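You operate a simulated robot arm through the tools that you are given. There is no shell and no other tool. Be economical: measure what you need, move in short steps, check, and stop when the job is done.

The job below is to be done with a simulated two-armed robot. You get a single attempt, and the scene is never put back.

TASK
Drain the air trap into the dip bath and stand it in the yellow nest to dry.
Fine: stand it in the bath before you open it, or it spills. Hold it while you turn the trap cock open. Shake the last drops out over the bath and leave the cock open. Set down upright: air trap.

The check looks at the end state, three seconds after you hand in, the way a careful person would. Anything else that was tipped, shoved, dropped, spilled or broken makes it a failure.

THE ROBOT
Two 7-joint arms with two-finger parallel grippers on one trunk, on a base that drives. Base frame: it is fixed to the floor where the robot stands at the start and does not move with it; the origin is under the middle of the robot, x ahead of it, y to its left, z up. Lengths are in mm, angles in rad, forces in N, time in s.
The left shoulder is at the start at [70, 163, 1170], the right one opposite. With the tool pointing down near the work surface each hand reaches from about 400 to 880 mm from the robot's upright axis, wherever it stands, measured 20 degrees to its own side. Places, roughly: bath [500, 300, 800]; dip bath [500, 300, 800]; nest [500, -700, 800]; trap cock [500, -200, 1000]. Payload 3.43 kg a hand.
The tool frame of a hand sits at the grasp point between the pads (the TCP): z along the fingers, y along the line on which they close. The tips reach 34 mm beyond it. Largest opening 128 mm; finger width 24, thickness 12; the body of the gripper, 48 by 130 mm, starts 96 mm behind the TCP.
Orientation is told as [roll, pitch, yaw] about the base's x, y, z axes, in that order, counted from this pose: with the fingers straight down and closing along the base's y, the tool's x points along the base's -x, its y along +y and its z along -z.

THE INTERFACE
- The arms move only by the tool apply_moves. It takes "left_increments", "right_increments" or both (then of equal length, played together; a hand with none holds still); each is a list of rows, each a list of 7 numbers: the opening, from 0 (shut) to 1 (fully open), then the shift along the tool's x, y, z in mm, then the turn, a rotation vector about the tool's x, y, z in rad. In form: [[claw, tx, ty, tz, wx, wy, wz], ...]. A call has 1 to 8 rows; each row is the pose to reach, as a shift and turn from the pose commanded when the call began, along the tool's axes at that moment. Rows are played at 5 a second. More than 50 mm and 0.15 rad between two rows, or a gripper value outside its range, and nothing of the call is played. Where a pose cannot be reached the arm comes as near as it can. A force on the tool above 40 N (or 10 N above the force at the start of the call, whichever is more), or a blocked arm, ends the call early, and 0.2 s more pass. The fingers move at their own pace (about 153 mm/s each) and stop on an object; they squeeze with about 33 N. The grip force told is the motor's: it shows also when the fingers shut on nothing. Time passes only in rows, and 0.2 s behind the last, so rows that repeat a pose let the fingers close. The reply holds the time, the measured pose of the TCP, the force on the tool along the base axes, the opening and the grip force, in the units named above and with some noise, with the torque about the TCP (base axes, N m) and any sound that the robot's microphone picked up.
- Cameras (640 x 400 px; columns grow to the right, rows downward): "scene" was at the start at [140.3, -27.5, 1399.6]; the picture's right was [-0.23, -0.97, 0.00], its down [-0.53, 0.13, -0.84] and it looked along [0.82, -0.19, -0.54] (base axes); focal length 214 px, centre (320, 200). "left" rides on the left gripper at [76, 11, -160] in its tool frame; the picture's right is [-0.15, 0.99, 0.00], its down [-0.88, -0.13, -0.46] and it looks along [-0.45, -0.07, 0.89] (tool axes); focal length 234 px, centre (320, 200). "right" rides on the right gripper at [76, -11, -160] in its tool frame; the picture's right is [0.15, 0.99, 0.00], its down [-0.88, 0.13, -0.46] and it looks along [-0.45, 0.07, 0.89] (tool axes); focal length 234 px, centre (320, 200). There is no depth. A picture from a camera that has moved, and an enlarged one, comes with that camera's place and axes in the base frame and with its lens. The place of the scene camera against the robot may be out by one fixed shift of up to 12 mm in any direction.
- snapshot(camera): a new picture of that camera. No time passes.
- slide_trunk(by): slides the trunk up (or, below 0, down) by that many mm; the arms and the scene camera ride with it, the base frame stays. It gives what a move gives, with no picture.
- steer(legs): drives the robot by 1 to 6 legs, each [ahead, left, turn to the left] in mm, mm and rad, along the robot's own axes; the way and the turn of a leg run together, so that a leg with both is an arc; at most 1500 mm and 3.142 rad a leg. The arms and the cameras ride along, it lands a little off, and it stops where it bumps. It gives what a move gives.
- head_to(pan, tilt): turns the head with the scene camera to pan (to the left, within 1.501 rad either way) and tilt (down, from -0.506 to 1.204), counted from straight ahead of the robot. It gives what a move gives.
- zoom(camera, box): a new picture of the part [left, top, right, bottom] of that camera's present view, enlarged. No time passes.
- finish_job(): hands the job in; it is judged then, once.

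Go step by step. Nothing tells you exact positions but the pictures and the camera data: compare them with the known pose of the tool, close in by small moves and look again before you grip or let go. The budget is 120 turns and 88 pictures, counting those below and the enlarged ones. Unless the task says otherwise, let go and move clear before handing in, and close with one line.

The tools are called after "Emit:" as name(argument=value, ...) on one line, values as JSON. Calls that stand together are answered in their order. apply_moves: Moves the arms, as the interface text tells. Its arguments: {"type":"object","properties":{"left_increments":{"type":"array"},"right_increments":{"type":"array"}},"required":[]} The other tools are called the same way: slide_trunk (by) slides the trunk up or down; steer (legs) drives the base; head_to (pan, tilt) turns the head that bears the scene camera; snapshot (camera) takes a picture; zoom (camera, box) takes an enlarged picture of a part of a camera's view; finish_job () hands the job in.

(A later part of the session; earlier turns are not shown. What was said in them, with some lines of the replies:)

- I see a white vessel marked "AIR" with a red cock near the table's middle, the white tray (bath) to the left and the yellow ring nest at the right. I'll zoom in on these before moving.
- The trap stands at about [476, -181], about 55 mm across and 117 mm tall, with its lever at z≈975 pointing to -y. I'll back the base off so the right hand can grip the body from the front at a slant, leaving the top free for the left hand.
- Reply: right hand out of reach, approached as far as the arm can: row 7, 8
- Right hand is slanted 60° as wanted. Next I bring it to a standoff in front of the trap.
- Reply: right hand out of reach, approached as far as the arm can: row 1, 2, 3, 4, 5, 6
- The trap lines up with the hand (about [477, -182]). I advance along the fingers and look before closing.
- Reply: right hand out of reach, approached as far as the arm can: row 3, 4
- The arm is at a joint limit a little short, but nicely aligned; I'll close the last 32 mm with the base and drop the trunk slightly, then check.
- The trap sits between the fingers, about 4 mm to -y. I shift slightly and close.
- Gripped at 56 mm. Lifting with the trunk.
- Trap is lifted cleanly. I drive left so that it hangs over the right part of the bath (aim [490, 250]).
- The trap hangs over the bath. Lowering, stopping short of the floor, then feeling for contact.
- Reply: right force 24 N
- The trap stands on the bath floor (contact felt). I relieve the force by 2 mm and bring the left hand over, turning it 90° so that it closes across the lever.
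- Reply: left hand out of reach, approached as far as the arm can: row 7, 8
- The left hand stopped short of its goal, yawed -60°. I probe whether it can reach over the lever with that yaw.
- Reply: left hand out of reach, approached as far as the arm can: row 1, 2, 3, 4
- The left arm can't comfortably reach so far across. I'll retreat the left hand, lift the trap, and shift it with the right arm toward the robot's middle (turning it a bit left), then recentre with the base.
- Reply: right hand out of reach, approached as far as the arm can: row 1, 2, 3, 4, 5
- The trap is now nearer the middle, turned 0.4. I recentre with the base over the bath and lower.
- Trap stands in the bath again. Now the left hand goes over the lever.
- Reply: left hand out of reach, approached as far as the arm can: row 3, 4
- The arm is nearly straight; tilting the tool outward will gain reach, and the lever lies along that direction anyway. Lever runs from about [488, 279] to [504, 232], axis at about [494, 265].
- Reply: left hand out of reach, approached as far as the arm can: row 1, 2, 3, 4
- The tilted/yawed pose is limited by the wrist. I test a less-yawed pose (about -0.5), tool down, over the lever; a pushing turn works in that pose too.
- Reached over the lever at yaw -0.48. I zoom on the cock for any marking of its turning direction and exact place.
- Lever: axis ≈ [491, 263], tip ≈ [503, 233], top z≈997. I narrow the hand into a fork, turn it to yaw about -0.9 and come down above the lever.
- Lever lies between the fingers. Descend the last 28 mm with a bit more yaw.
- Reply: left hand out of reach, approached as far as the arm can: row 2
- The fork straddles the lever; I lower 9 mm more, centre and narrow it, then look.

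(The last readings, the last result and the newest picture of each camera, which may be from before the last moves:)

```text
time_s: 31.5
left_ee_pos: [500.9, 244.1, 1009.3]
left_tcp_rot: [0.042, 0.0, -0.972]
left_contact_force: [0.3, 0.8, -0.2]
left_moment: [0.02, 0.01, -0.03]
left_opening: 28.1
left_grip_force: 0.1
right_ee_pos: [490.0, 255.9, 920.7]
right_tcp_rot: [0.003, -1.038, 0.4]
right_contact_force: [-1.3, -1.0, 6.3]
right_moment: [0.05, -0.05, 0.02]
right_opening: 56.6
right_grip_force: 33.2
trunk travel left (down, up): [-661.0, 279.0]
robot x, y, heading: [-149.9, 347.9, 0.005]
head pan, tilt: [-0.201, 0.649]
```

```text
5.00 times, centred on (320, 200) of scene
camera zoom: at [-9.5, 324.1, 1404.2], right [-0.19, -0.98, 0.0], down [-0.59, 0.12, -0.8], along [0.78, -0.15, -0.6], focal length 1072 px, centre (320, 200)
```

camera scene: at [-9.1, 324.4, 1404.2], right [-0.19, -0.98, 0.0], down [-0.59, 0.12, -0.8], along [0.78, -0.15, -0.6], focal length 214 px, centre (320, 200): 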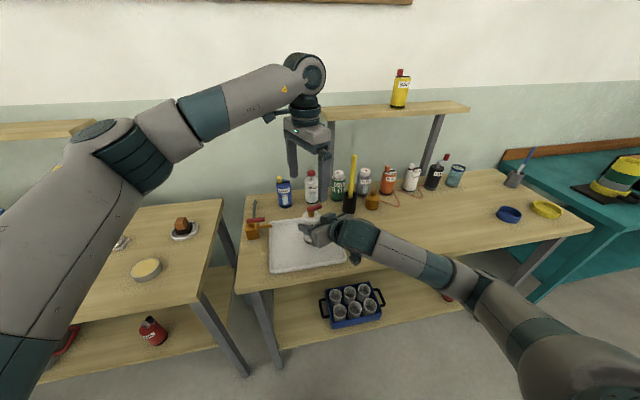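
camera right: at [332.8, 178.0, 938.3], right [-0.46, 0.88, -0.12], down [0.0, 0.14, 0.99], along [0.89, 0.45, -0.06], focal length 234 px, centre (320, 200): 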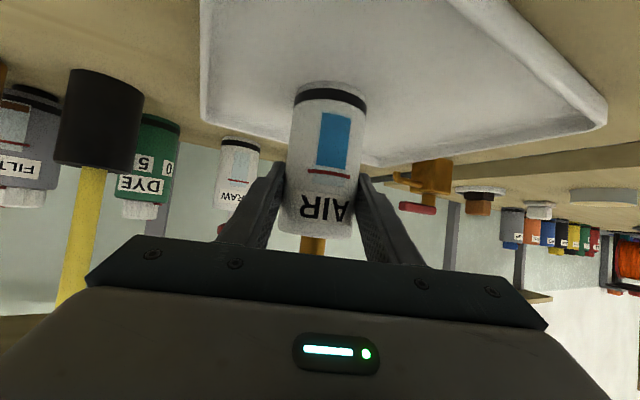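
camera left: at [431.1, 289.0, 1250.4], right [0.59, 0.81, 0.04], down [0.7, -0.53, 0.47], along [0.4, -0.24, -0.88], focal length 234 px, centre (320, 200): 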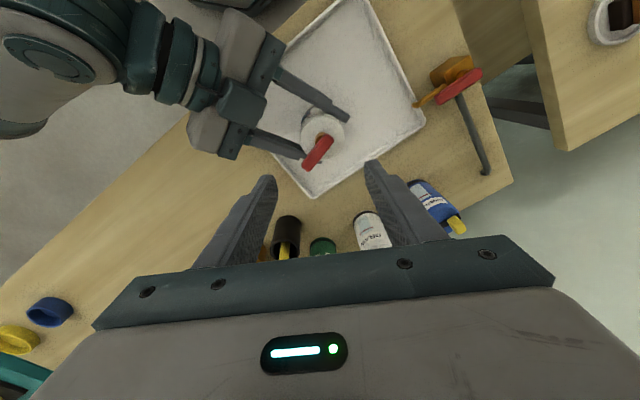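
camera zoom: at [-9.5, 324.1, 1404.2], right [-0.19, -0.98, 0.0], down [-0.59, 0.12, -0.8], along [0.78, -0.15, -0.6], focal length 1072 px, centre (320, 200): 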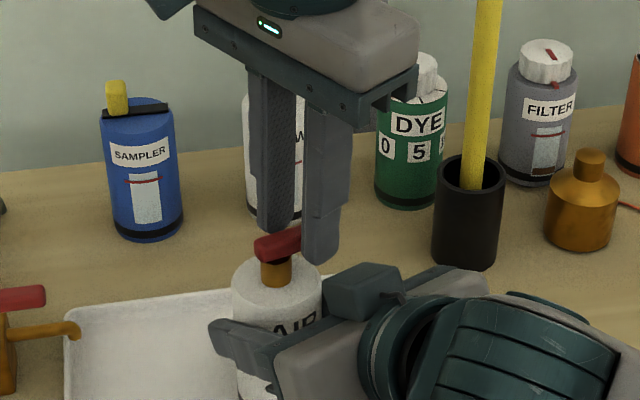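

The lever sits between the pads. I turn the fork counter-clockwise about the cock axis in small steps and watch forces.

Emit:
apply_moves(left_increments=[[0.22, -0.3, 3, 0, 0, 0, -0.14], [0.22, -0.2, 6.1, 0, 0, 0, -0.28], [0.22, 0.3, 9.1, 0, 0, 0, -0.42], [0.22, 1.3, 12, 0, 0, 0, -0.56]])

Emit:
zoom(camera="left", box=[220, 80, 420, 260])

```text
time_s: 32.5
left_ee_pos: [509.2, 251.8, 1011.1]
left_tcp_rot: [0.037, -0.023, -0.41]
left_contact_force: [-1.0, -2.6, -0.3]
left_moment: [-0.04, 0.08, -0.04]
left_opening: 29.5
left_grip_force: 1.1
right_ee_pos: [489.5, 254.6, 921.9]
right_tcp_rot: [0.005, -1.038, 0.399]
right_contact_force: [0.5, 0.6, 6.1]
right_moment: [-0.05, -0.03, 0.08]
right_opening: 56.8
right_grip_force: 32.9
trunk travel left (down, up): [-661.0, 279.0]
robot x, y, heading: [-149.0, 344.8, 0.004]
head pan, tilt: [-0.201, 0.649]
```

```text
2.22 times, centred on (320, 170) of left
camera zoom: at [439.8, 288.9, 1170.1], right [0.53, 0.85, 0.04], down [0.74, -0.48, 0.47], along [0.42, -0.22, -0.88], focal length 520 px, centre (320, 267)
```

zoom: 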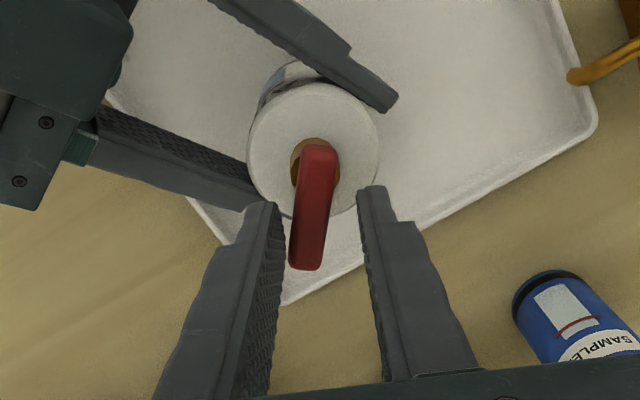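

The lever follows (about 30° so far) with the body held still. I keep turning in the same direction toward a quarter turn.

Emit:
apply_moves(left_increments=[[0.22, -0.4, 2.9, 0, 0, 0, -0.14], [0.22, -0.4, 5.8, 0, 0, 0, -0.28], [0.22, 0, 8.7, 0, 0, 0, -0.42], [0.22, 0.9, 11.5, 0, 0, 0, -0.56], [0.22, 2.1, 14.1, 0, 0, 0, -0.7], [0.22, 3.6, 16.6, 0, 0, 0, -0.84], [0.22, 5.5, 18.8, 0, 0, 0, -0.98]])

Emit:
zoom(camera="left", box=[220, 80, 420, 260])

```text
time_s: 34.1
left_ee_pos: [510.9, 269.5, 1010.9]
left_tcp_rot: [0.0, -0.038, 0.567]
left_contact_force: [-1.3, -9.7, 0.8]
left_moment: [-0.29, 0.03, -0.2]
left_opening: 32.6
left_grip_force: 4.0
right_ee_pos: [489.4, 256.2, 922.8]
right_tcp_rot: [0.004, -1.038, 0.4]
right_contact_force: [0.9, 7.9, 5.2]
right_moment: [-0.51, -0.08, 0.37]
right_opening: 57.0
right_grip_force: 33.2
trunk travel left (down, up): [-661.0, 279.0]
robot x, y, heading: [-146.1, 349.5, 0.007]
head pan, tilt: [-0.201, 0.649]
```

```text
2.22 times, centred on (320, 170) of left
camera zoom: at [436.7, 235.2, 1168.1], right [-0.41, 0.91, 0.01], down [0.8, 0.35, 0.49], along [0.45, 0.21, -0.87], focal length 520 px, centre (320, 267)
```

zoom: 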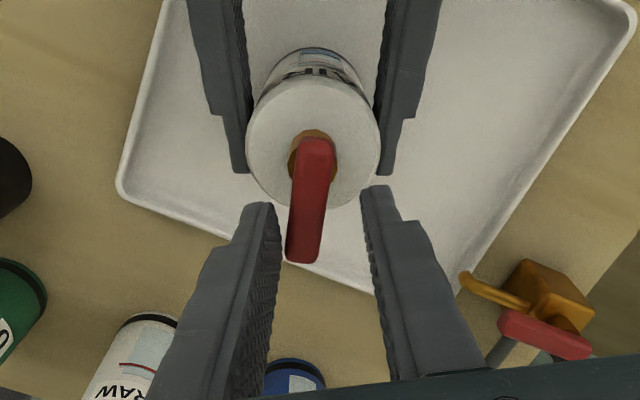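

Lever has turned about 85° and resistance begins to rise. A small further step to make sure it reaches its stop.

Emit:
apply_moves(left_increments=[[0.22, 0.5, 2, 0, 0, 0, -0.1], [0.22, 0.9, 3.5, 0, 0, 0, -0.18]])

Emit:
zoom(camera="left", box=[220, 80, 420, 260])

```text
time_s: 34.7
left_ee_pos: [509.4, 272.8, 1011.6]
left_tcp_rot: [-0.007, -0.039, 0.747]
left_contact_force: [2.0, -18.3, -0.5]
left_moment: [-0.61, 0.13, -0.37]
left_opening: 36.5
left_grip_force: 7.2
right_ee_pos: [488.9, 258.5, 921.4]
right_tcp_rot: [0.006, -1.038, 0.403]
right_contact_force: [-1.6, 18.3, 3.8]
right_moment: [-0.69, -0.26, 0.73]
right_opening: 57.0
right_grip_force: 33.1
trunk travel left (down, up): [-661.0, 279.0]
robot x, y, heading: [-147.0, 346.9, 0.009]
head pan, tilt: [-0.201, 0.649]
```

```text
2.22 times, centred on (320, 170) of left
camera zoom: at [440.8, 226.8, 1168.6], right [-0.57, 0.82, 0.0], down [0.72, 0.49, 0.49], along [0.41, 0.28, -0.87], focal length 520 px, centre (320, 267)
```

zoom: 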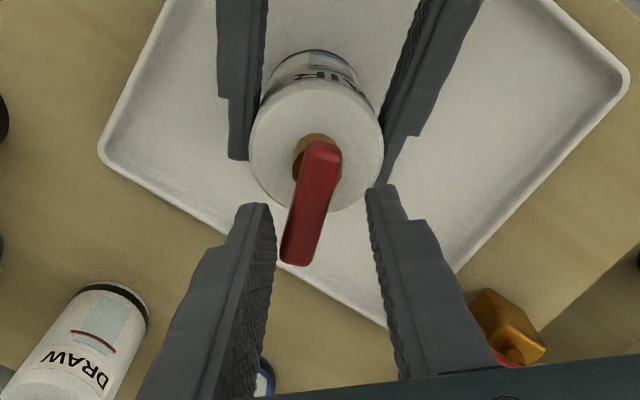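

The stop is reached (force jumps, lever no longer follows). I ease back, open the fork, lift the left hand clear, and let it drain.

Emit:
apply_moves(left_increments=[[0.22, -0.5, -3, 0, 0, 0, 0.12], [0.4, -0.5, -3, 0, 0, 0, 0.12], [0.4, -0.5, -3, -40, 0, 0, 0.12], [0.4, -0.5, -3, -80, 0, 0, 0.12], [0.4, -0.5, -3, -80, 0, 0, 0.12], [0.4, -0.5, -3, -80, 0, 0, 0.12]])

Emit:
snapshot(camera="left")

Emit:
zoom(camera="scene", box=[260, 180, 380, 270])

Emit:
zoom(camera="right", box=[250, 60, 410, 260])

```text
time_s: 36.1
left_ee_pos: [509.8, 268.9, 1092.0]
left_tcp_rot: [0.0, -0.042, 0.628]
left_contact_force: [0.8, 0.2, 0.4]
left_moment: [-0.03, -0.02, 0.01]
left_opening: 51.4
left_grip_force: 0.1
right_ee_pos: [490.1, 256.0, 921.0]
right_tcp_rot: [0.003, -1.038, 0.4]
right_contact_force: [0.2, -0.7, 1.0]
right_moment: [0.0, 0.0, 0.0]
right_opening: 56.7
right_grip_force: 32.8
trunk travel left (down, up): [-661.0, 279.0]
robot x, y, heading: [-148.7, 344.5, 0.005]
head pan, tilt: [-0.201, 0.649]
```

```text
51 pictures are left
camera left: at [436.4, 230.5, 1247.8], right [-0.46, 0.89, 0.01], down [0.77, 0.4, 0.49], along [0.43, 0.23, -0.87], focal length 234 px, centre (320, 200)
```

left: 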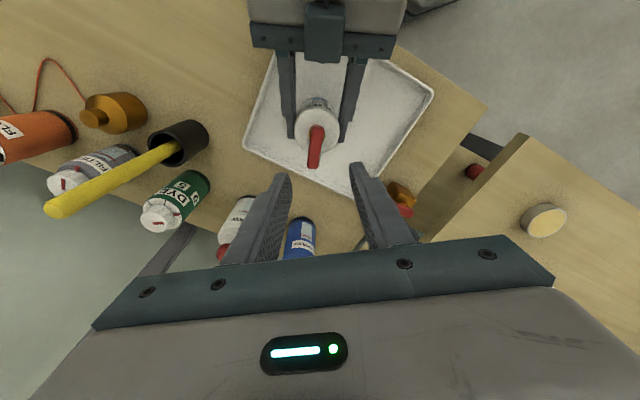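

```text
4.44 times, centred on (320, 225) of scene
camera zoom: at [-8.6, 324.0, 1404.1], right [-0.19, -0.98, 0.0], down [-0.59, 0.12, -0.8], along [0.78, -0.15, -0.6], focal length 953 px, centre (320, 89)
```

zoom: 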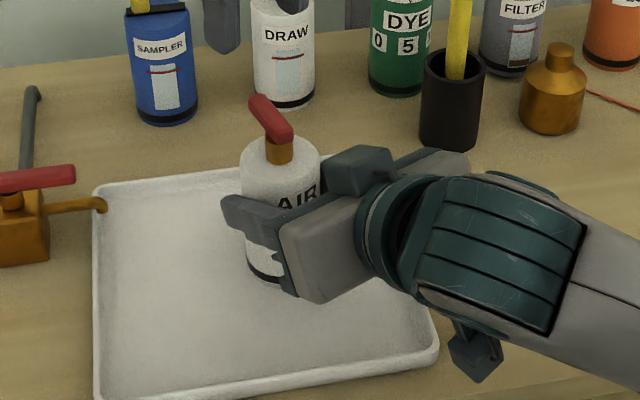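

```text
2.00 times, centred on (330, 160) of right
camera zoom: at [332.8, 177.8, 937.7], right [-0.46, 0.88, -0.12], down [0.0, 0.14, 0.99], along [0.89, 0.45, -0.06], focal length 468 px, centre (300, 280)
```

zoom: 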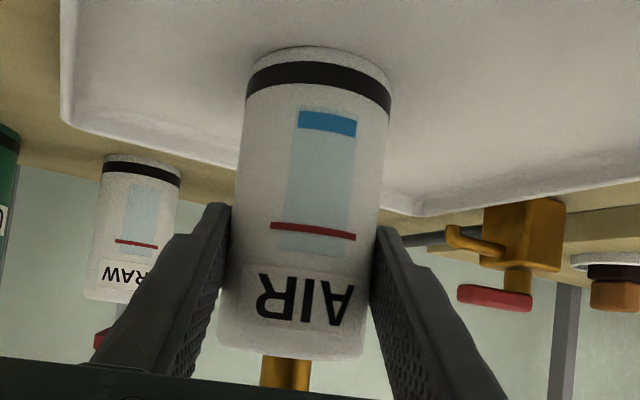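

The gauge shows the level falling, so it is draining. I move the left hand clear while waiting, then check the gauge.

Emit:
apply_moves(left_increments=[[0.4, 0, 0, -40, 0, 0, 0.12], [0.4, 8, 33, -75, 0, 0, 0.24], [0.4, 16, 70, -100, 0, 0, 0.36], [0.4, 25, 110, -120, 0, 0, 0.48], [0.4, 38, 150, -120, 0, 0, 0.6], [0.4, 38, 150, -120, 0, 0, 0.6], [0.4, 38, 150, -120, 0, 0, 0.6], [0.4, 38, 150, -120, 0, 0, 0.6]])

Emit:
zoom(camera="right", box=[250, 60, 410, 260])

```text
time_s: 37.9
left_ee_pos: [386.6, 365.0, 1210.4]
left_tcp_rot: [0.025, -0.033, 0.025]
left_contact_force: [-0.3, -1.0, 0.3]
left_moment: [-0.01, -0.01, 0.01]
left_opening: 51.1
left_grip_force: 0.1
right_ee_pos: [490.6, 256.8, 920.4]
right_tcp_rot: [0.003, -1.038, 0.397]
right_contact_force: [-0.3, 0.3, -1.9]
right_moment: [-0.04, 0.01, -0.02]
right_opening: 56.9
right_grip_force: 33.1
trunk travel left (down, up): [-661.0, 279.0]
robot x, y, heading: [-147.6, 348.0, 0.006]
head pan, tilt: [-0.201, 0.649]
```

```text
2.00 times, centred on (330, 160) of right
camera zoom: at [333.1, 177.9, 937.6], right [-0.46, 0.88, -0.12], down [0.0, 0.14, 0.99], along [0.89, 0.45, -0.06], focal length 468 px, centre (300, 280)
```

zoom: 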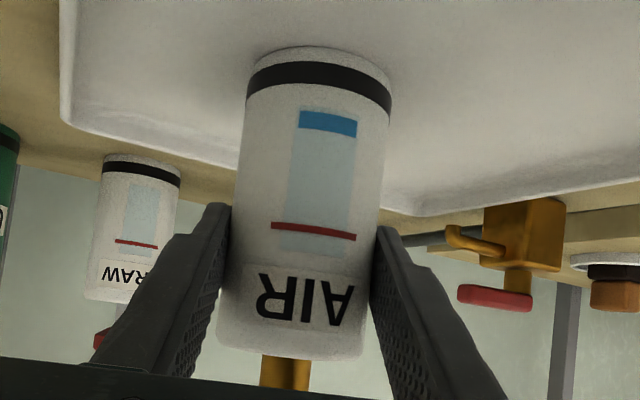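

Drained to the last drops. I lift it a little above the bath and shake.

Emit:
slide_trunk(by=45)

Emit:
apply_moves(right_increments=[[0.1, 30, 0, 17, 0, 0, 0], [0.1, -10, 0, -6, 0, 0, 0], [0.1, 30, 0, 17, 0, 0, 0], [0.1, -10, 0, -6, 0, 0, 0], [0.1, 30, 0, 17, 0, 0, 0], [0.1, -10, 0, -6, 0, 0, 0], [0.1, 25, 0, 14, 0, 0, 0], [0.1, 0, 0, 0, 0, 0, 0]])

Emit:
zoom(camera="right", box=[250, 60, 410, 260])

```text
time_s: 38.7
left_ee_pos: [386.8, 365.3, 1254.8]
left_tcp_rot: [0.021, -0.033, 0.027]
left_contact_force: [-0.4, 0.2, -0.2]
left_moment: [0.06, -0.01, 0.01]
left_opening: 51.3
left_grip_force: 0.0
right_ee_pos: [490.3, 255.6, 965.6]
right_tcp_rot: [0.004, -1.036, 0.397]
right_contact_force: [0.5, -0.4, -1.0]
right_moment: [0.0, 0.01, 0.0]
right_opening: 56.6
right_grip_force: 33.1
trunk travel left (down, up): [-706.0, 234.0]
robot x, y, heading: [-148.4, 345.3, 0.004]
head pan, tilt: [-0.201, 0.649]
```

```text
time_s: 40.5
left_ee_pos: [386.5, 366.6, 1255.6]
left_tcp_rot: [0.022, -0.033, 0.027]
left_contact_force: [-0.1, -0.4, 0.7]
left_moment: [-0.01, 0.0, 0.02]
left_opening: 51.2
left_grip_force: 0.0
right_ee_pos: [491.1, 256.9, 965.8]
right_tcp_rot: [0.005, -1.036, 0.399]
right_contact_force: [-0.3, 1.3, -2.6]
right_moment: [-0.04, 0.01, 0.0]
right_opening: 56.7
right_grip_force: 33.0
right hand out of reach, approached as far as the arm can: row 1, 3, 5, 7
trunk travel left (down, up): [-706.0, 234.0]
robot x, y, heading: [-144.1, 347.6, 0.007]
head pan, tilt: [-0.201, 0.649]
```

```text
2.00 times, centred on (330, 160) of right
camera zoom: at [333.2, 179.1, 983.0], right [-0.46, 0.88, -0.12], down [0.0, 0.14, 0.99], along [0.89, 0.45, -0.06], focal length 468 px, centre (300, 280)
```

zoom: 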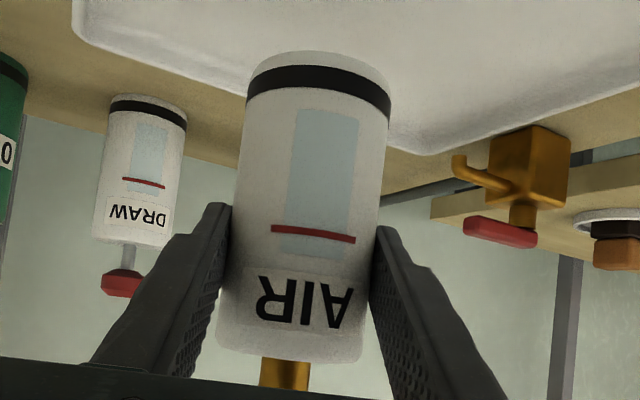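

The gauge is now empty: shaken out over the bath. I raise it, drive right part of the way and look toward the nest and the teal table.

Emit:
slide_trunk(by=45)

Emit:
steer(legs=[[0, -500, 0]])

Emit:
head_to(pan=-0.75, tilt=0.75)

Emit:
snapshot(camera="scene")

Emit:
snapshot(camera="right")

```text
time_s: 41.4
left_ee_pos: [387.2, 366.6, 1301.0]
left_tcp_rot: [0.023, -0.034, 0.028]
left_contact_force: [0.2, 0.5, -0.9]
left_moment: [0.04, 0.04, -0.01]
left_opening: 51.0
left_grip_force: 0.2
right_ee_pos: [491.7, 256.8, 1011.1]
right_tcp_rot: [0.004, -1.037, 0.398]
right_contact_force: [-0.4, -0.2, -1.5]
right_moment: [0.0, 0.02, -0.01]
right_opening: 57.0
right_grip_force: 33.3
trunk travel left (down, up): [-751.0, 189.0]
robot x, y, heading: [-148.1, 346.5, 0.007]
head pan, tilt: [-0.201, 0.649]
```

```text
time_s: 44.4
left_ee_pos: [390.4, -127.2, 1301.0]
left_tcp_rot: [0.022, -0.032, 0.036]
left_contact_force: [-0.1, 0.3, 0.2]
left_moment: [0.01, 0.0, 0.04]
left_opening: 51.1
left_grip_force: 0.1
right_ee_pos: [496.4, -235.5, 1012.8]
right_tcp_rot: [0.004, -1.039, 0.408]
right_contact_force: [0.2, -0.3, -1.6]
right_moment: [-0.02, 0.02, -0.01]
right_opening: 56.8
right_grip_force: 32.9
trunk travel left (down, up): [-751.0, 189.0]
robot x, y, heading: [-144.7, -150.0, 0.011]
head pan, tilt: [-0.201, 0.649]
```

```text
time_s: 45.3
left_ee_pos: [392.0, -126.6, 1300.1]
left_tcp_rot: [0.023, -0.033, 0.034]
left_contact_force: [0.1, 0.0, -0.1]
left_moment: [-0.01, 0.02, -0.01]
left_opening: 51.3
left_grip_force: 0.0
right_ee_pos: [495.4, -235.6, 1010.9]
right_tcp_rot: [0.005, -1.039, 0.406]
right_contact_force: [0.9, -0.3, -1.9]
right_moment: [-0.02, 0.01, 0.0]
right_opening: 56.6
right_grip_force: 32.9
trunk travel left (down, up): [-751.0, 189.0]
robot x, y, heading: [-144.5, -150.4, 0.016]
head pan, tilt: [-0.75, 0.75]
```

```text
46 pictures are left
camera scene: at [-27.3, -211.4, 1485.5], right [-0.67, -0.74, 0.0], down [-0.51, 0.46, -0.73], along [0.54, -0.49, -0.68], focal length 214 px, centre (320, 200)
```

scene: 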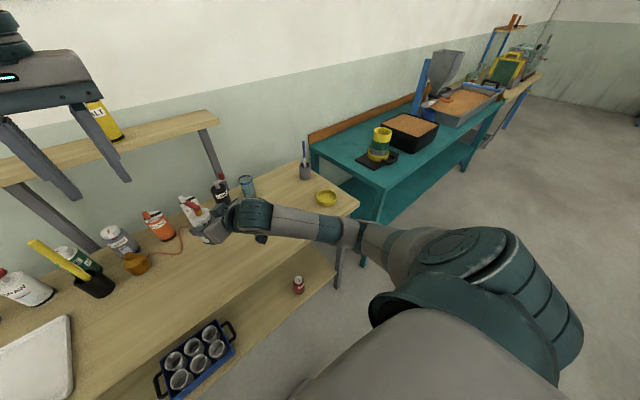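

```text
45 pictures are left
camera right: at [339.2, -314.9, 1028.1], right [-0.46, 0.88, -0.12], down [0.0, 0.14, 0.99], along [0.89, 0.46, -0.06], focal length 234 px, centre (320, 200)
```

right: 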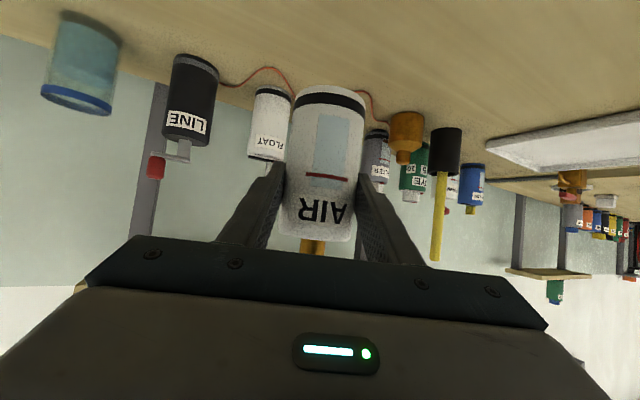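

The nest is at about [470, -700]; the teal table starts beyond x>370, y<-960 so the elbow stays clear. I drive most of the way there.

Emit:
steer(legs=[[-20, -440, -0.012]])

Emit:
head_to(pan=-0.25, tilt=0.8)

Emit:
snapshot(camera="scene")

Emit:
snapshot(camera="right")

```text
time_s: 48.0
left_ee_pos: [374.0, -565.2, 1301.1]
left_tcp_rot: [0.022, -0.033, 0.025]
left_contact_force: [-0.6, 0.0, 0.3]
left_moment: [0.01, 0.01, 0.01]
left_opening: 51.1
left_grip_force: 0.2
right_ee_pos: [477.7, -676.3, 1010.7]
right_tcp_rot: [0.004, -1.039, 0.397]
right_contact_force: [0.1, 0.8, -1.9]
right_moment: [0.01, 0.03, 0.03]
right_opening: 56.6
right_grip_force: 32.7
trunk travel left (down, up): [-751.0, 189.0]
robot x, y, heading: [-160.7, -584.4, 0.004]
head pan, tilt: [-0.75, 0.75]
```

```text
time_s: 48.9
left_ee_pos: [376.4, -565.5, 1300.7]
left_tcp_rot: [0.023, -0.032, 0.024]
left_contact_force: [-0.3, -0.5, 0.1]
left_moment: [0.03, -0.01, 0.0]
left_opening: 51.2
left_grip_force: 0.1
right_ee_pos: [479.8, -675.6, 1011.9]
right_tcp_rot: [0.005, -1.037, 0.395]
right_contact_force: [-0.2, 0.0, -0.8]
right_moment: [0.02, 0.03, 0.03]
right_opening: 56.6
right_grip_force: 33.2
trunk travel left (down, up): [-751.0, 189.0]
robot x, y, heading: [-161.3, -581.1, 0.006]
head pan, tilt: [-0.25, 0.799]
```

```text
44 pictures are left
camera scene: at [-27.1, -609.6, 1481.5], right [-0.24, -0.97, 0.0], down [-0.7, 0.18, -0.7], along [0.68, -0.17, -0.72], focal length 214 px, centre (320, 200)
```

scene: 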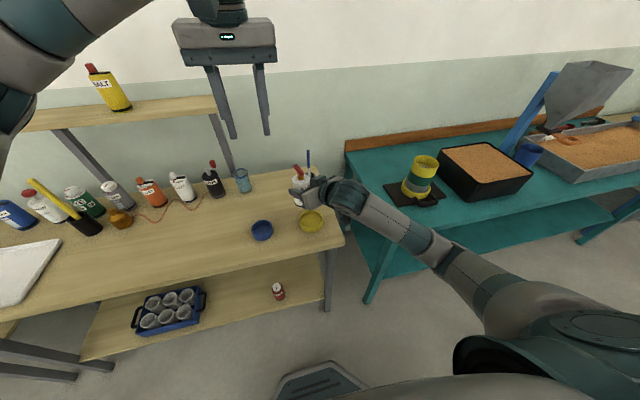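

```text
43 pictures are left
camera right: at [320.9, -753.4, 1028.1], right [-0.45, 0.88, -0.12], down [0.0, 0.14, 0.99], along [0.89, 0.45, -0.06], focal length 234 px, centre (320, 200)
```

right: 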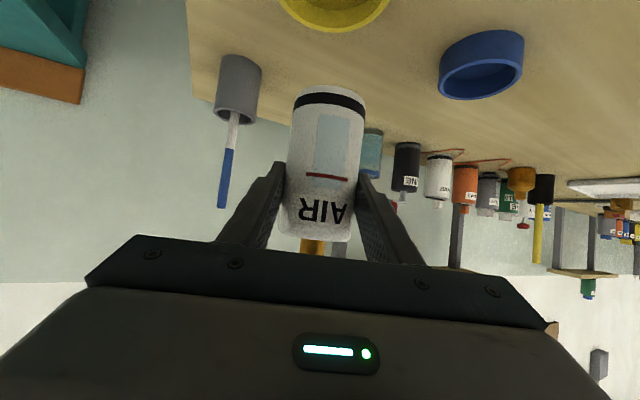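

Close now. I zoom in on the nest and trap to measure both with the same camera.

Emit:
zoom(camera="scene", box=[260, 150, 360, 250])

Emit:
zoom(camera="left", box=[0, 0, 640, 400])

```text
4.00 times, centred on (310, 200) of scene
camera zoom: at [-27.1, -609.6, 1481.5], right [-0.24, -0.97, 0.0], down [-0.7, 0.18, -0.7], along [0.68, -0.17, -0.72], focal length 858 px, centre (360, 200)
```

zoom: 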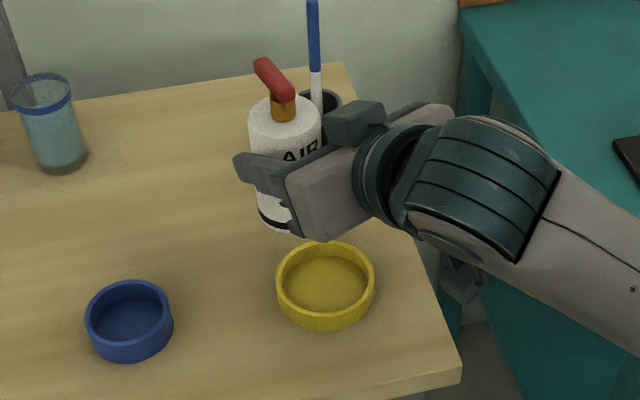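

```text
1.00 times, centred on (320, 200) of left
camera zoom: at [294.0, -559.4, 1458.2], right [0.12, 0.99, 0.03], down [0.87, -0.12, 0.48], along [0.48, -0.03, -0.88], focal length 234 px, centre (320, 200)
```

zoom: 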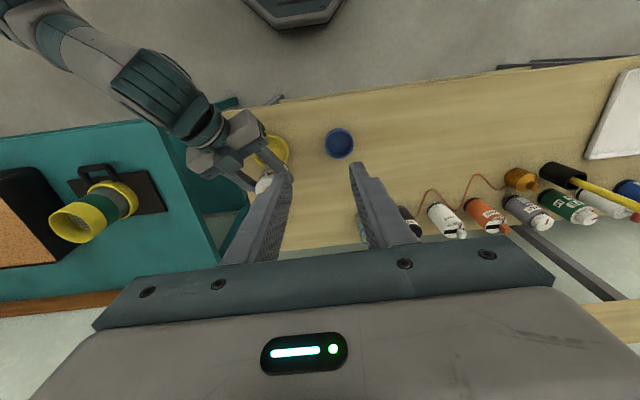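

By the same camera the trap base is at [484, -674] and the nest centre at about [472, -700] (about 78 mm inside, trap 56 mm). I shift by that difference and lower part-way.

Emit:
steer(legs=[[-12, -26, 0]])

Emit:
slide_trunk(by=-60)

Emit:
zoom(camera="scene", box=[260, 150, 360, 250])

Emit:
snapshot(camera="right")

Emit:
zoom(camera="left", box=[200, 100, 360, 220])

```text
time_s: 49.7
left_ee_pos: [366.0, -586.3, 1298.8]
left_tcp_rot: [0.02, -0.032, 0.029]
left_contact_force: [0.7, 1.0, -0.6]
left_moment: [-0.1, 0.07, 0.01]
left_opening: 51.1
left_grip_force: 0.1
right_ee_pos: [468.6, -697.3, 1011.8]
right_tcp_rot: [0.001, -1.035, 0.4]
right_contact_force: [0.0, 0.3, -1.4]
right_moment: [-0.03, 0.03, -0.02]
right_opening: 56.6
right_grip_force: 32.9
trunk travel left (down, up): [-751.0, 189.0]
robot x, y, heading: [-169.2, -607.1, 0.011]
head pan, tilt: [-0.25, 0.799]
```

```text
time_s: 50.7
left_ee_pos: [364.6, -589.8, 1241.3]
left_tcp_rot: [0.023, -0.033, 0.027]
left_contact_force: [0.4, 0.5, 0.6]
left_moment: [-0.01, 0.02, 0.0]
left_opening: 51.1
left_grip_force: 0.0
right_ee_pos: [467.3, -699.7, 951.2]
right_tcp_rot: [0.006, -1.039, 0.398]
right_contact_force: [0.8, 0.3, -1.4]
right_moment: [-0.02, 0.01, 0.0]
right_opening: 56.6
right_grip_force: 33.5
trunk travel left (down, up): [-691.0, 249.0]
robot x, y, heading: [-174.7, -606.3, 0.004]
head pan, tilt: [-0.25, 0.799]
```

```text
4.00 times, centred on (310, 200) of scene
camera zoom: at [-38.3, -634.9, 1421.6], right [-0.24, -0.97, 0.0], down [-0.7, 0.17, -0.7], along [0.68, -0.17, -0.72], focal length 858 px, centre (360, 200)
```

zoom: 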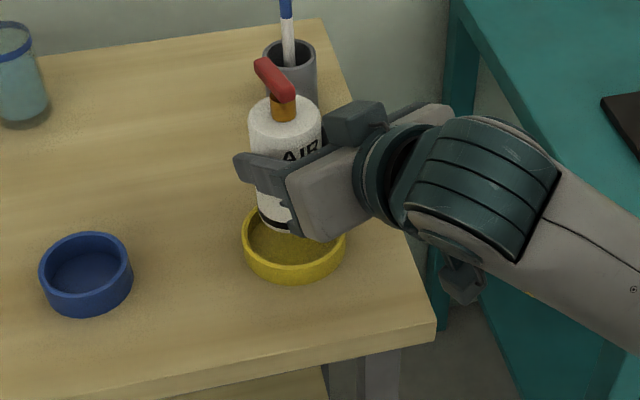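

```text
39 pictures are left
camera right: at [309.9, -778.0, 968.2], right [-0.46, 0.88, -0.12], down [0.0, 0.14, 0.99], along [0.89, 0.45, -0.06], focal length 234 px, centre (320, 200)
```

right: 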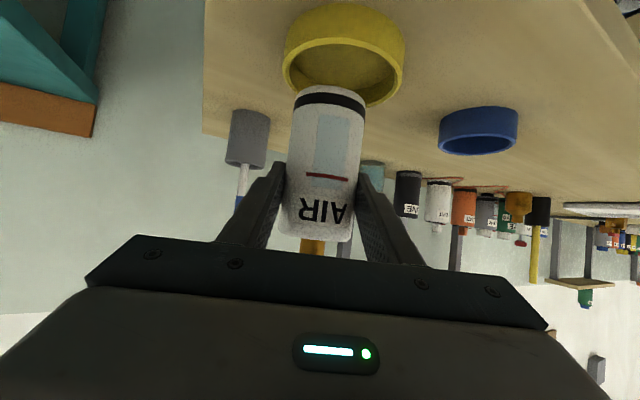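

```text
3.33 times, centred on (280, 160) of left
camera zoom: at [283.0, -583.8, 1398.2], right [0.12, 0.99, 0.03], down [0.87, -0.12, 0.48], along [0.48, -0.03, -0.88], focal length 781 px, centre (453, 333)
```

zoom: 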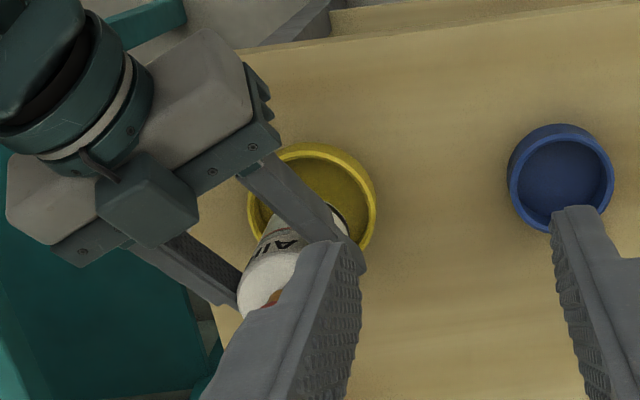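

Right camera shows the nest some 6–8 mm to the image right of the trap; the others nearly centred. I nudge 5 mm with the arm and lower to just above the rim to recheck.

Emit:
apply_moves(right_increments=[[0.1, 0, 5, 0, 0, 0, 0], [0.1, 0, 5, 0, 0, 0, 0]])

Emit:
slide_trunk(by=-17)

Emit:
zoom(camera="right", box=[240, 0, 440, 160])

Emit:
zoom(camera="scene", box=[270, 160, 350, 230])

```text
time_s: 51.3
left_ee_pos: [363.7, -591.0, 1240.9]
left_tcp_rot: [0.024, -0.034, 0.028]
left_contact_force: [0.1, 0.5, -0.2]
left_moment: [0.01, 0.01, 0.02]
left_opening: 51.3
left_grip_force: 0.1
right_ee_pos: [465.6, -695.5, 952.5]
right_tcp_rot: [0.008, -1.037, 0.395]
right_contact_force: [-1.6, 0.1, -1.5]
right_moment: [-0.05, -0.02, 0.01]
right_opening: 56.5
right_grip_force: 32.8
trunk travel left (down, up): [-691.0, 249.0]
robot x, y, heading: [-169.4, -611.4, 0.003]
head pan, tilt: [-0.25, 0.799]
```

```text
time_s: 52.0
left_ee_pos: [363.1, -590.0, 1222.9]
left_tcp_rot: [0.023, -0.032, 0.028]
left_contact_force: [0.2, -0.7, 0.3]
left_moment: [0.0, 0.0, -0.04]
left_opening: 51.3
left_grip_force: 0.0
right_ee_pos: [464.8, -696.2, 934.6]
right_tcp_rot: [0.008, -1.037, 0.396]
right_contact_force: [-0.4, -0.6, -1.0]
right_moment: [0.0, -0.02, -0.06]
right_opening: 56.7
right_grip_force: 33.5
trunk travel left (down, up): [-674.0, 266.0]
robot x, y, heading: [-173.6, -607.8, 0.008]
head pan, tilt: [-0.25, 0.799]
```

```text
2.50 times, centred on (340, 80) of right
camera zoom: at [308.1, -774.6, 951.3], right [-0.46, 0.88, -0.12], down [0.0, 0.14, 0.99], along [0.89, 0.45, -0.07], focal length 585 px, centre (270, 500)
```

zoom: 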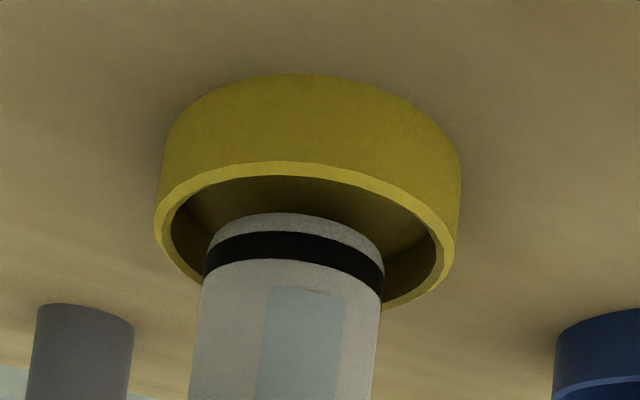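

```text
5.71 times, centred on (310, 195) of scene
camera zoom: at [-38.7, -635.6, 1404.5], right [-0.24, -0.97, 0.0], down [-0.7, 0.17, -0.7], along [0.68, -0.17, -0.72], focal length 1226 px, centre (377, 229)
```

zoom: 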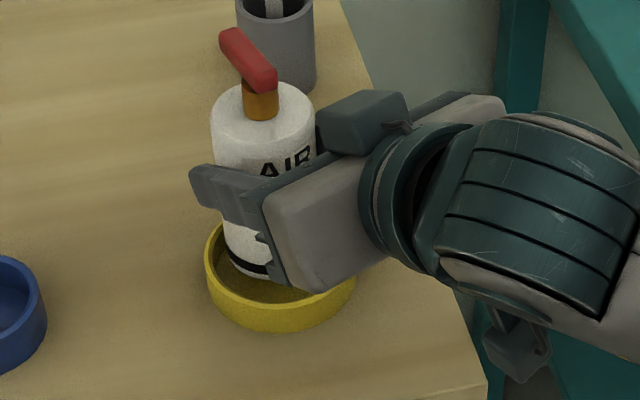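

Careful measuring puts the trap within about 3–4 mm of the nest centre with rim at z≈861, well within the ~10 mm slack. I lower in small steps and watch the force.

Emit:
slide_trunk(by=-10)

Emit:
zoom(camera="right", box=[240, 0, 440, 160])

Emit:
zoom(camera="scene", box=[270, 160, 350, 230])

```text
time_s: 52.5
left_ee_pos: [362.7, -590.9, 1213.7]
left_tcp_rot: [0.022, -0.033, 0.027]
left_contact_force: [-1.0, -0.1, 0.9]
left_moment: [0.02, 0.03, -0.04]
left_opening: 51.4
left_grip_force: 0.0
right_ee_pos: [466.3, -696.8, 924.6]
right_tcp_rot: [0.008, -1.036, 0.396]
right_contact_force: [-0.7, -0.3, -1.9]
right_moment: [-0.02, -0.02, 0.0]
right_opening: 56.7
right_grip_force: 33.1
trunk travel left (down, up): [-664.0, 276.0]
robot x, y, heading: [-172.8, -610.4, 0.003]
head pan, tilt: [-0.25, 0.799]
```

```text
2.50 times, centred on (340, 80) of right
camera zoom: at [308.1, -774.6, 941.3], right [-0.46, 0.88, -0.12], down [0.0, 0.14, 0.99], along [0.89, 0.45, -0.07], focal length 585 px, centre (270, 500)
```

zoom: 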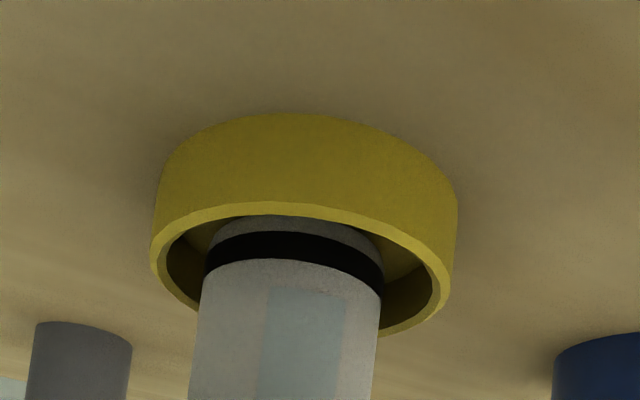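

```text
5.71 times, centred on (310, 195) of scene
camera zoom: at [-38.7, -635.6, 1394.5], right [-0.24, -0.97, 0.0], down [-0.7, 0.17, -0.7], along [0.68, -0.17, -0.72], focal length 1226 px, centre (377, 229)
```

zoom: 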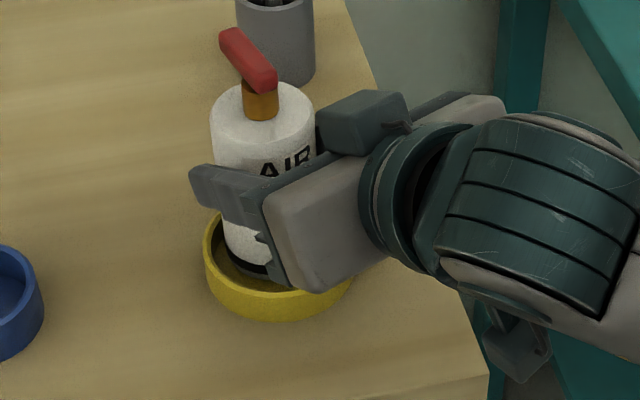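

The base is inside the rim without contact. Continue down to the nest floor.

Emit:
slide_trunk(by=-5)

Emit:
slide_trunk(by=-3)

```text
time_s: 53.1
left_ee_pos: [363.4, -591.3, 1208.9]
left_tcp_rot: [0.021, -0.032, 0.028]
left_contact_force: [-0.4, 0.2, -0.1]
left_moment: [0.0, 0.02, 0.0]
left_opening: 51.2
left_grip_force: 0.0
right_ee_pos: [464.7, -696.0, 921.3]
right_tcp_rot: [0.006, -1.04, 0.398]
right_contact_force: [0.8, -0.1, 1.6]
right_moment: [0.02, -0.18, -0.03]
right_opening: 56.6
right_grip_force: 32.7
trunk travel left (down, up): [-659.0, 281.0]
robot x, y, heading: [-171.0, -608.6, 0.005]
head pan, tilt: [-0.25, 0.799]
```

```text
time_s: 53.6
left_ee_pos: [361.7, -590.8, 1206.4]
left_tcp_rot: [0.023, -0.034, 0.029]
left_contact_force: [-0.4, 0.8, 0.0]
left_moment: [0.02, -0.01, -0.01]
left_opening: 51.2
left_grip_force: 0.1
right_ee_pos: [465.1, -695.8, 920.5]
right_tcp_rot: [0.004, -1.045, 0.4]
right_contact_force: [2.4, -1.1, 17.1]
right_moment: [-0.14, -0.21, 0.02]
right_opening: 56.7
right_grip_force: 32.6
trunk travel left (down, up): [-656.0, 284.0]
robot x, y, heading: [-169.8, -610.4, 0.003]
head pan, tilt: [-0.25, 0.799]
```

Contact with the nest floor at TCP z≈920 (base about 850, below the rim). I relieve the pressure and look before letting go.

Emit:
slide_trunk(by=2)

Emit:
snapshot(camera="right")

Emit:
zoom(camera="scene", box=[270, 160, 350, 230])

```text
time_s: 54.1
left_ee_pos: [363.3, -591.4, 1207.8]
left_tcp_rot: [0.023, -0.034, 0.028]
left_contact_force: [-0.5, -0.1, -0.4]
left_moment: [-0.01, 0.0, 0.04]
left_opening: 51.3
left_grip_force: 0.0
right_ee_pos: [464.3, -696.8, 919.6]
right_tcp_rot: [0.007, -1.039, 0.398]
right_contact_force: [5.2, 0.7, 16.4]
right_moment: [0.16, -0.83, -0.03]
right_opening: 56.8
right_grip_force: 32.9
trunk travel left (down, up): [-658.0, 282.0]
robot x, y, heading: [-170.0, -609.9, 0.007]
head pan, tilt: [-0.25, 0.799]
```

```text
33 pictures are left
camera right: at [307.8, -774.4, 936.3], right [-0.46, 0.88, -0.12], down [0.0, 0.14, 0.99], along [0.89, 0.45, -0.06], focal length 234 px, centre (320, 200)
```

right: 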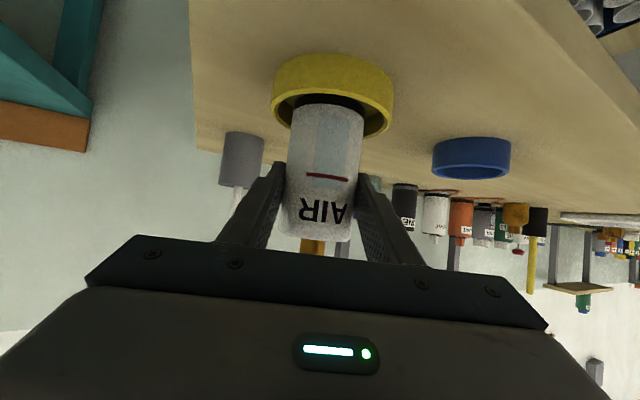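

```text
5.71 times, centred on (310, 195) of scene
camera zoom: at [-39.7, -635.3, 1388.7], right [-0.24, -0.97, 0.0], down [-0.69, 0.17, -0.7], along [0.68, -0.17, -0.72], focal length 1226 px, centre (377, 229)
```

zoom: 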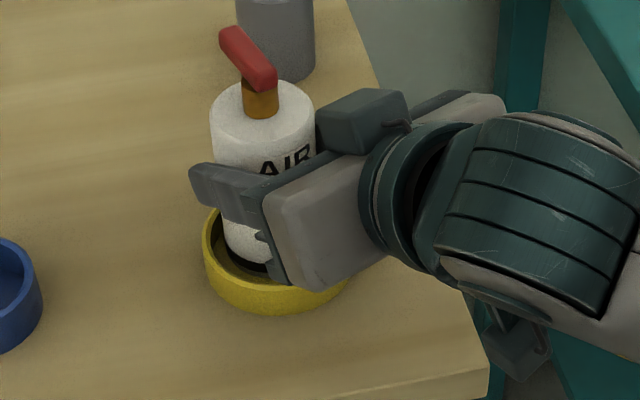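

The trap stands inside the nest. A last millimetre of relief, then open gently and check that nothing moved.

Emit:
slide_trunk(by=1)

Emit:
apply_moves(right_increments=[[0.1, 0, 0, 0, 0, 0, 0], [0.1, 0, 0, 0, 0, 0, 0], [0.46, 0, 0, 0, 0, 0, 0], [0.52, 0, 0, 0, 0, 0, 0], [0.7, 0, 0, 0, 0, 0, 0], [0.8, 0, 0, 0, 0, 0, 0]])

Emit:
snapshot(camera="right")

```text
time_s: 54.6
left_ee_pos: [363.0, -589.2, 1208.6]
left_tcp_rot: [0.024, -0.035, 0.027]
left_contact_force: [-0.6, -0.7, -0.9]
left_moment: [-0.01, 0.03, 0.0]
left_opening: 51.3
left_grip_force: 0.1
right_ee_pos: [465.9, -696.9, 920.4]
right_tcp_rot: [0.006, -1.038, 0.398]
right_contact_force: [4.6, -0.3, 13.4]
right_moment: [0.22, -0.78, -0.03]
right_opening: 56.7
right_grip_force: 33.1
trunk travel left (down, up): [-659.0, 281.0]
robot x, y, heading: [-172.1, -608.7, 0.002]
head pan, tilt: [-0.25, 0.799]
```

```text
time_s: 56.0
left_ee_pos: [362.7, -591.0, 1208.5]
left_tcp_rot: [0.023, -0.031, 0.028]
left_contact_force: [0.2, 0.0, -0.7]
left_moment: [-0.03, -0.04, 0.0]
left_opening: 51.2
left_grip_force: 0.0
right_ee_pos: [464.9, -695.8, 918.9]
right_tcp_rot: [0.007, -1.036, 0.396]
right_contact_force: [0.3, 0.6, 0.0]
right_moment: [0.03, -0.01, -0.02]
right_opening: 102.3
right_grip_force: 0.0
trunk travel left (down, up): [-659.0, 281.0]
robot x, y, heading: [-170.7, -606.9, 0.004]
head pan, tilt: [-0.25, 0.799]
```

```text
31 pictures are left
camera right: at [308.0, -774.5, 936.3], right [-0.46, 0.88, -0.12], down [0.0, 0.14, 0.99], along [0.89, 0.45, -0.07], focal length 234 px, centre (320, 200)
```

right: 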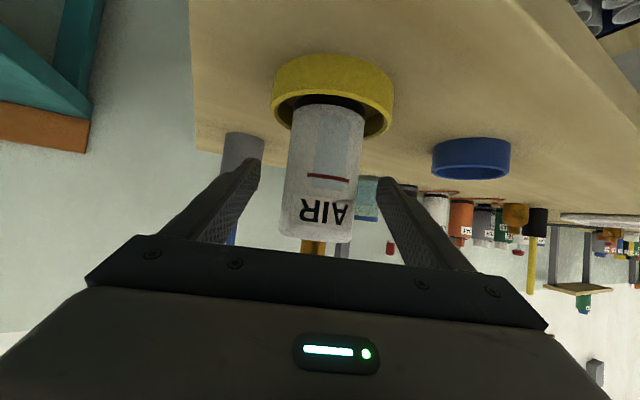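

Released and standing upright. I back off along the fingers' direction with the base.

Emit:
steer(legs=[[-74, -31, 0], [-110, -46, 0]])

Emit:
snapshot(camera="scene")

Emit:
snapshot(camera="right")

```text
time_s: 57.9
left_ee_pos: [180.3, -669.4, 1207.5]
left_tcp_rot: [0.022, -0.034, 0.023]
left_contact_force: [-0.1, 0.5, -0.1]
left_moment: [-0.01, 0.03, 0.03]
left_opening: 51.2
left_grip_force: 0.0
right_ee_pos: [280.6, -775.1, 919.0]
right_tcp_rot: [0.008, -1.035, 0.391]
right_contact_force: [-0.3, -0.3, 0.0]
right_moment: [-0.03, 0.0, 0.0]
right_opening: 102.6
right_grip_force: 0.0
trunk travel left (down, up): [-659.0, 281.0]
robot x, y, heading: [-354.2, -687.6, 0.0]
head pan, tilt: [-0.25, 0.799]
```

```text
30 pictures are left
camera scene: at [-222.7, -712.1, 1389.4], right [-0.25, -0.97, 0.0], down [-0.7, 0.18, -0.7], along [0.68, -0.17, -0.72], focal length 214 px, centre (320, 200)
```

scene: 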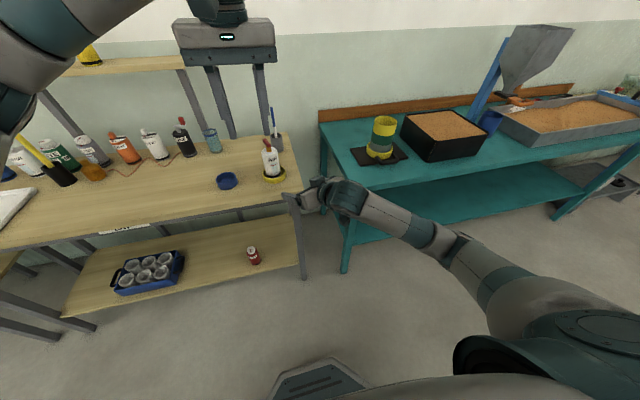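

```text
29 pictures are left
camera right: at [123.2, -852.7, 936.1], right [-0.45, 0.88, -0.12], down [0.0, 0.14, 0.99], along [0.89, 0.45, -0.07], focal length 234 px, centre (320, 200)
```

right: 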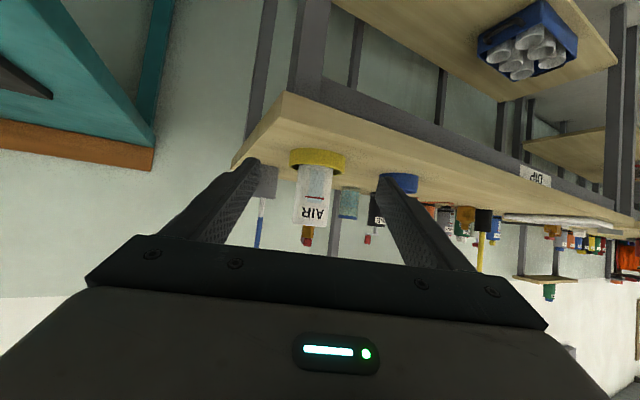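

Emit:
zoom(camera="scene", box=[220, 120, 320, 200])

Emit:
zoom(camera="right", box=[260, 130, 380, 260])

```text
5.00 times, centred on (270, 160) of scene
camera zoom: at [-222.7, -712.1, 1389.4], right [-0.25, -0.97, 0.0], down [-0.7, 0.18, -0.7], along [0.68, -0.17, -0.72], focal length 1072 px, centre (570, 400)
```

zoom: 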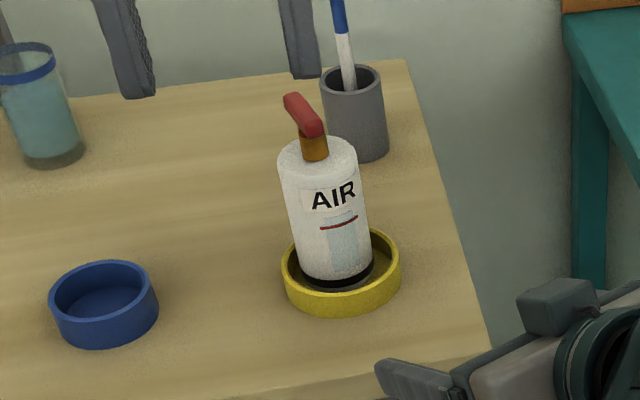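

```text
3.08 times, centred on (320, 195) of right
camera zoom: at [123.2, -852.7, 936.1], right [-0.45, 0.88, -0.12], down [0.0, 0.14, 0.99], along [0.89, 0.45, -0.07], focal length 720 px, centre (320, 215)
```

zoom: 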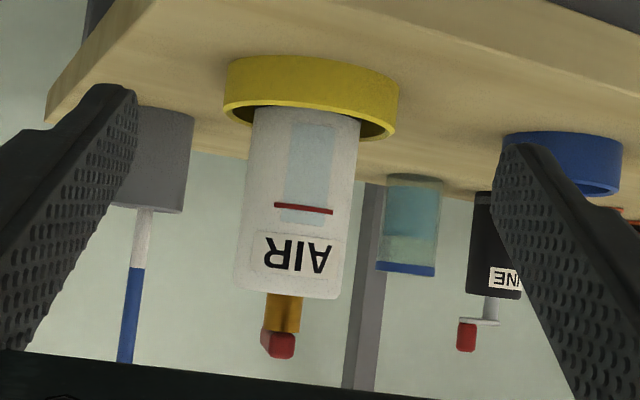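

The trap stands upright inside the yellow nest, gauge empty and cock still open. Both hands are clear and nothing else has moved, so I hand in.

Emit:
finish_job()

```text
The job is handed in.
```

The air trap was drained and shaken out over the dip bath, and it now stands upright in the yellow nest with its cock open; I saw no spills and nothing else moved.
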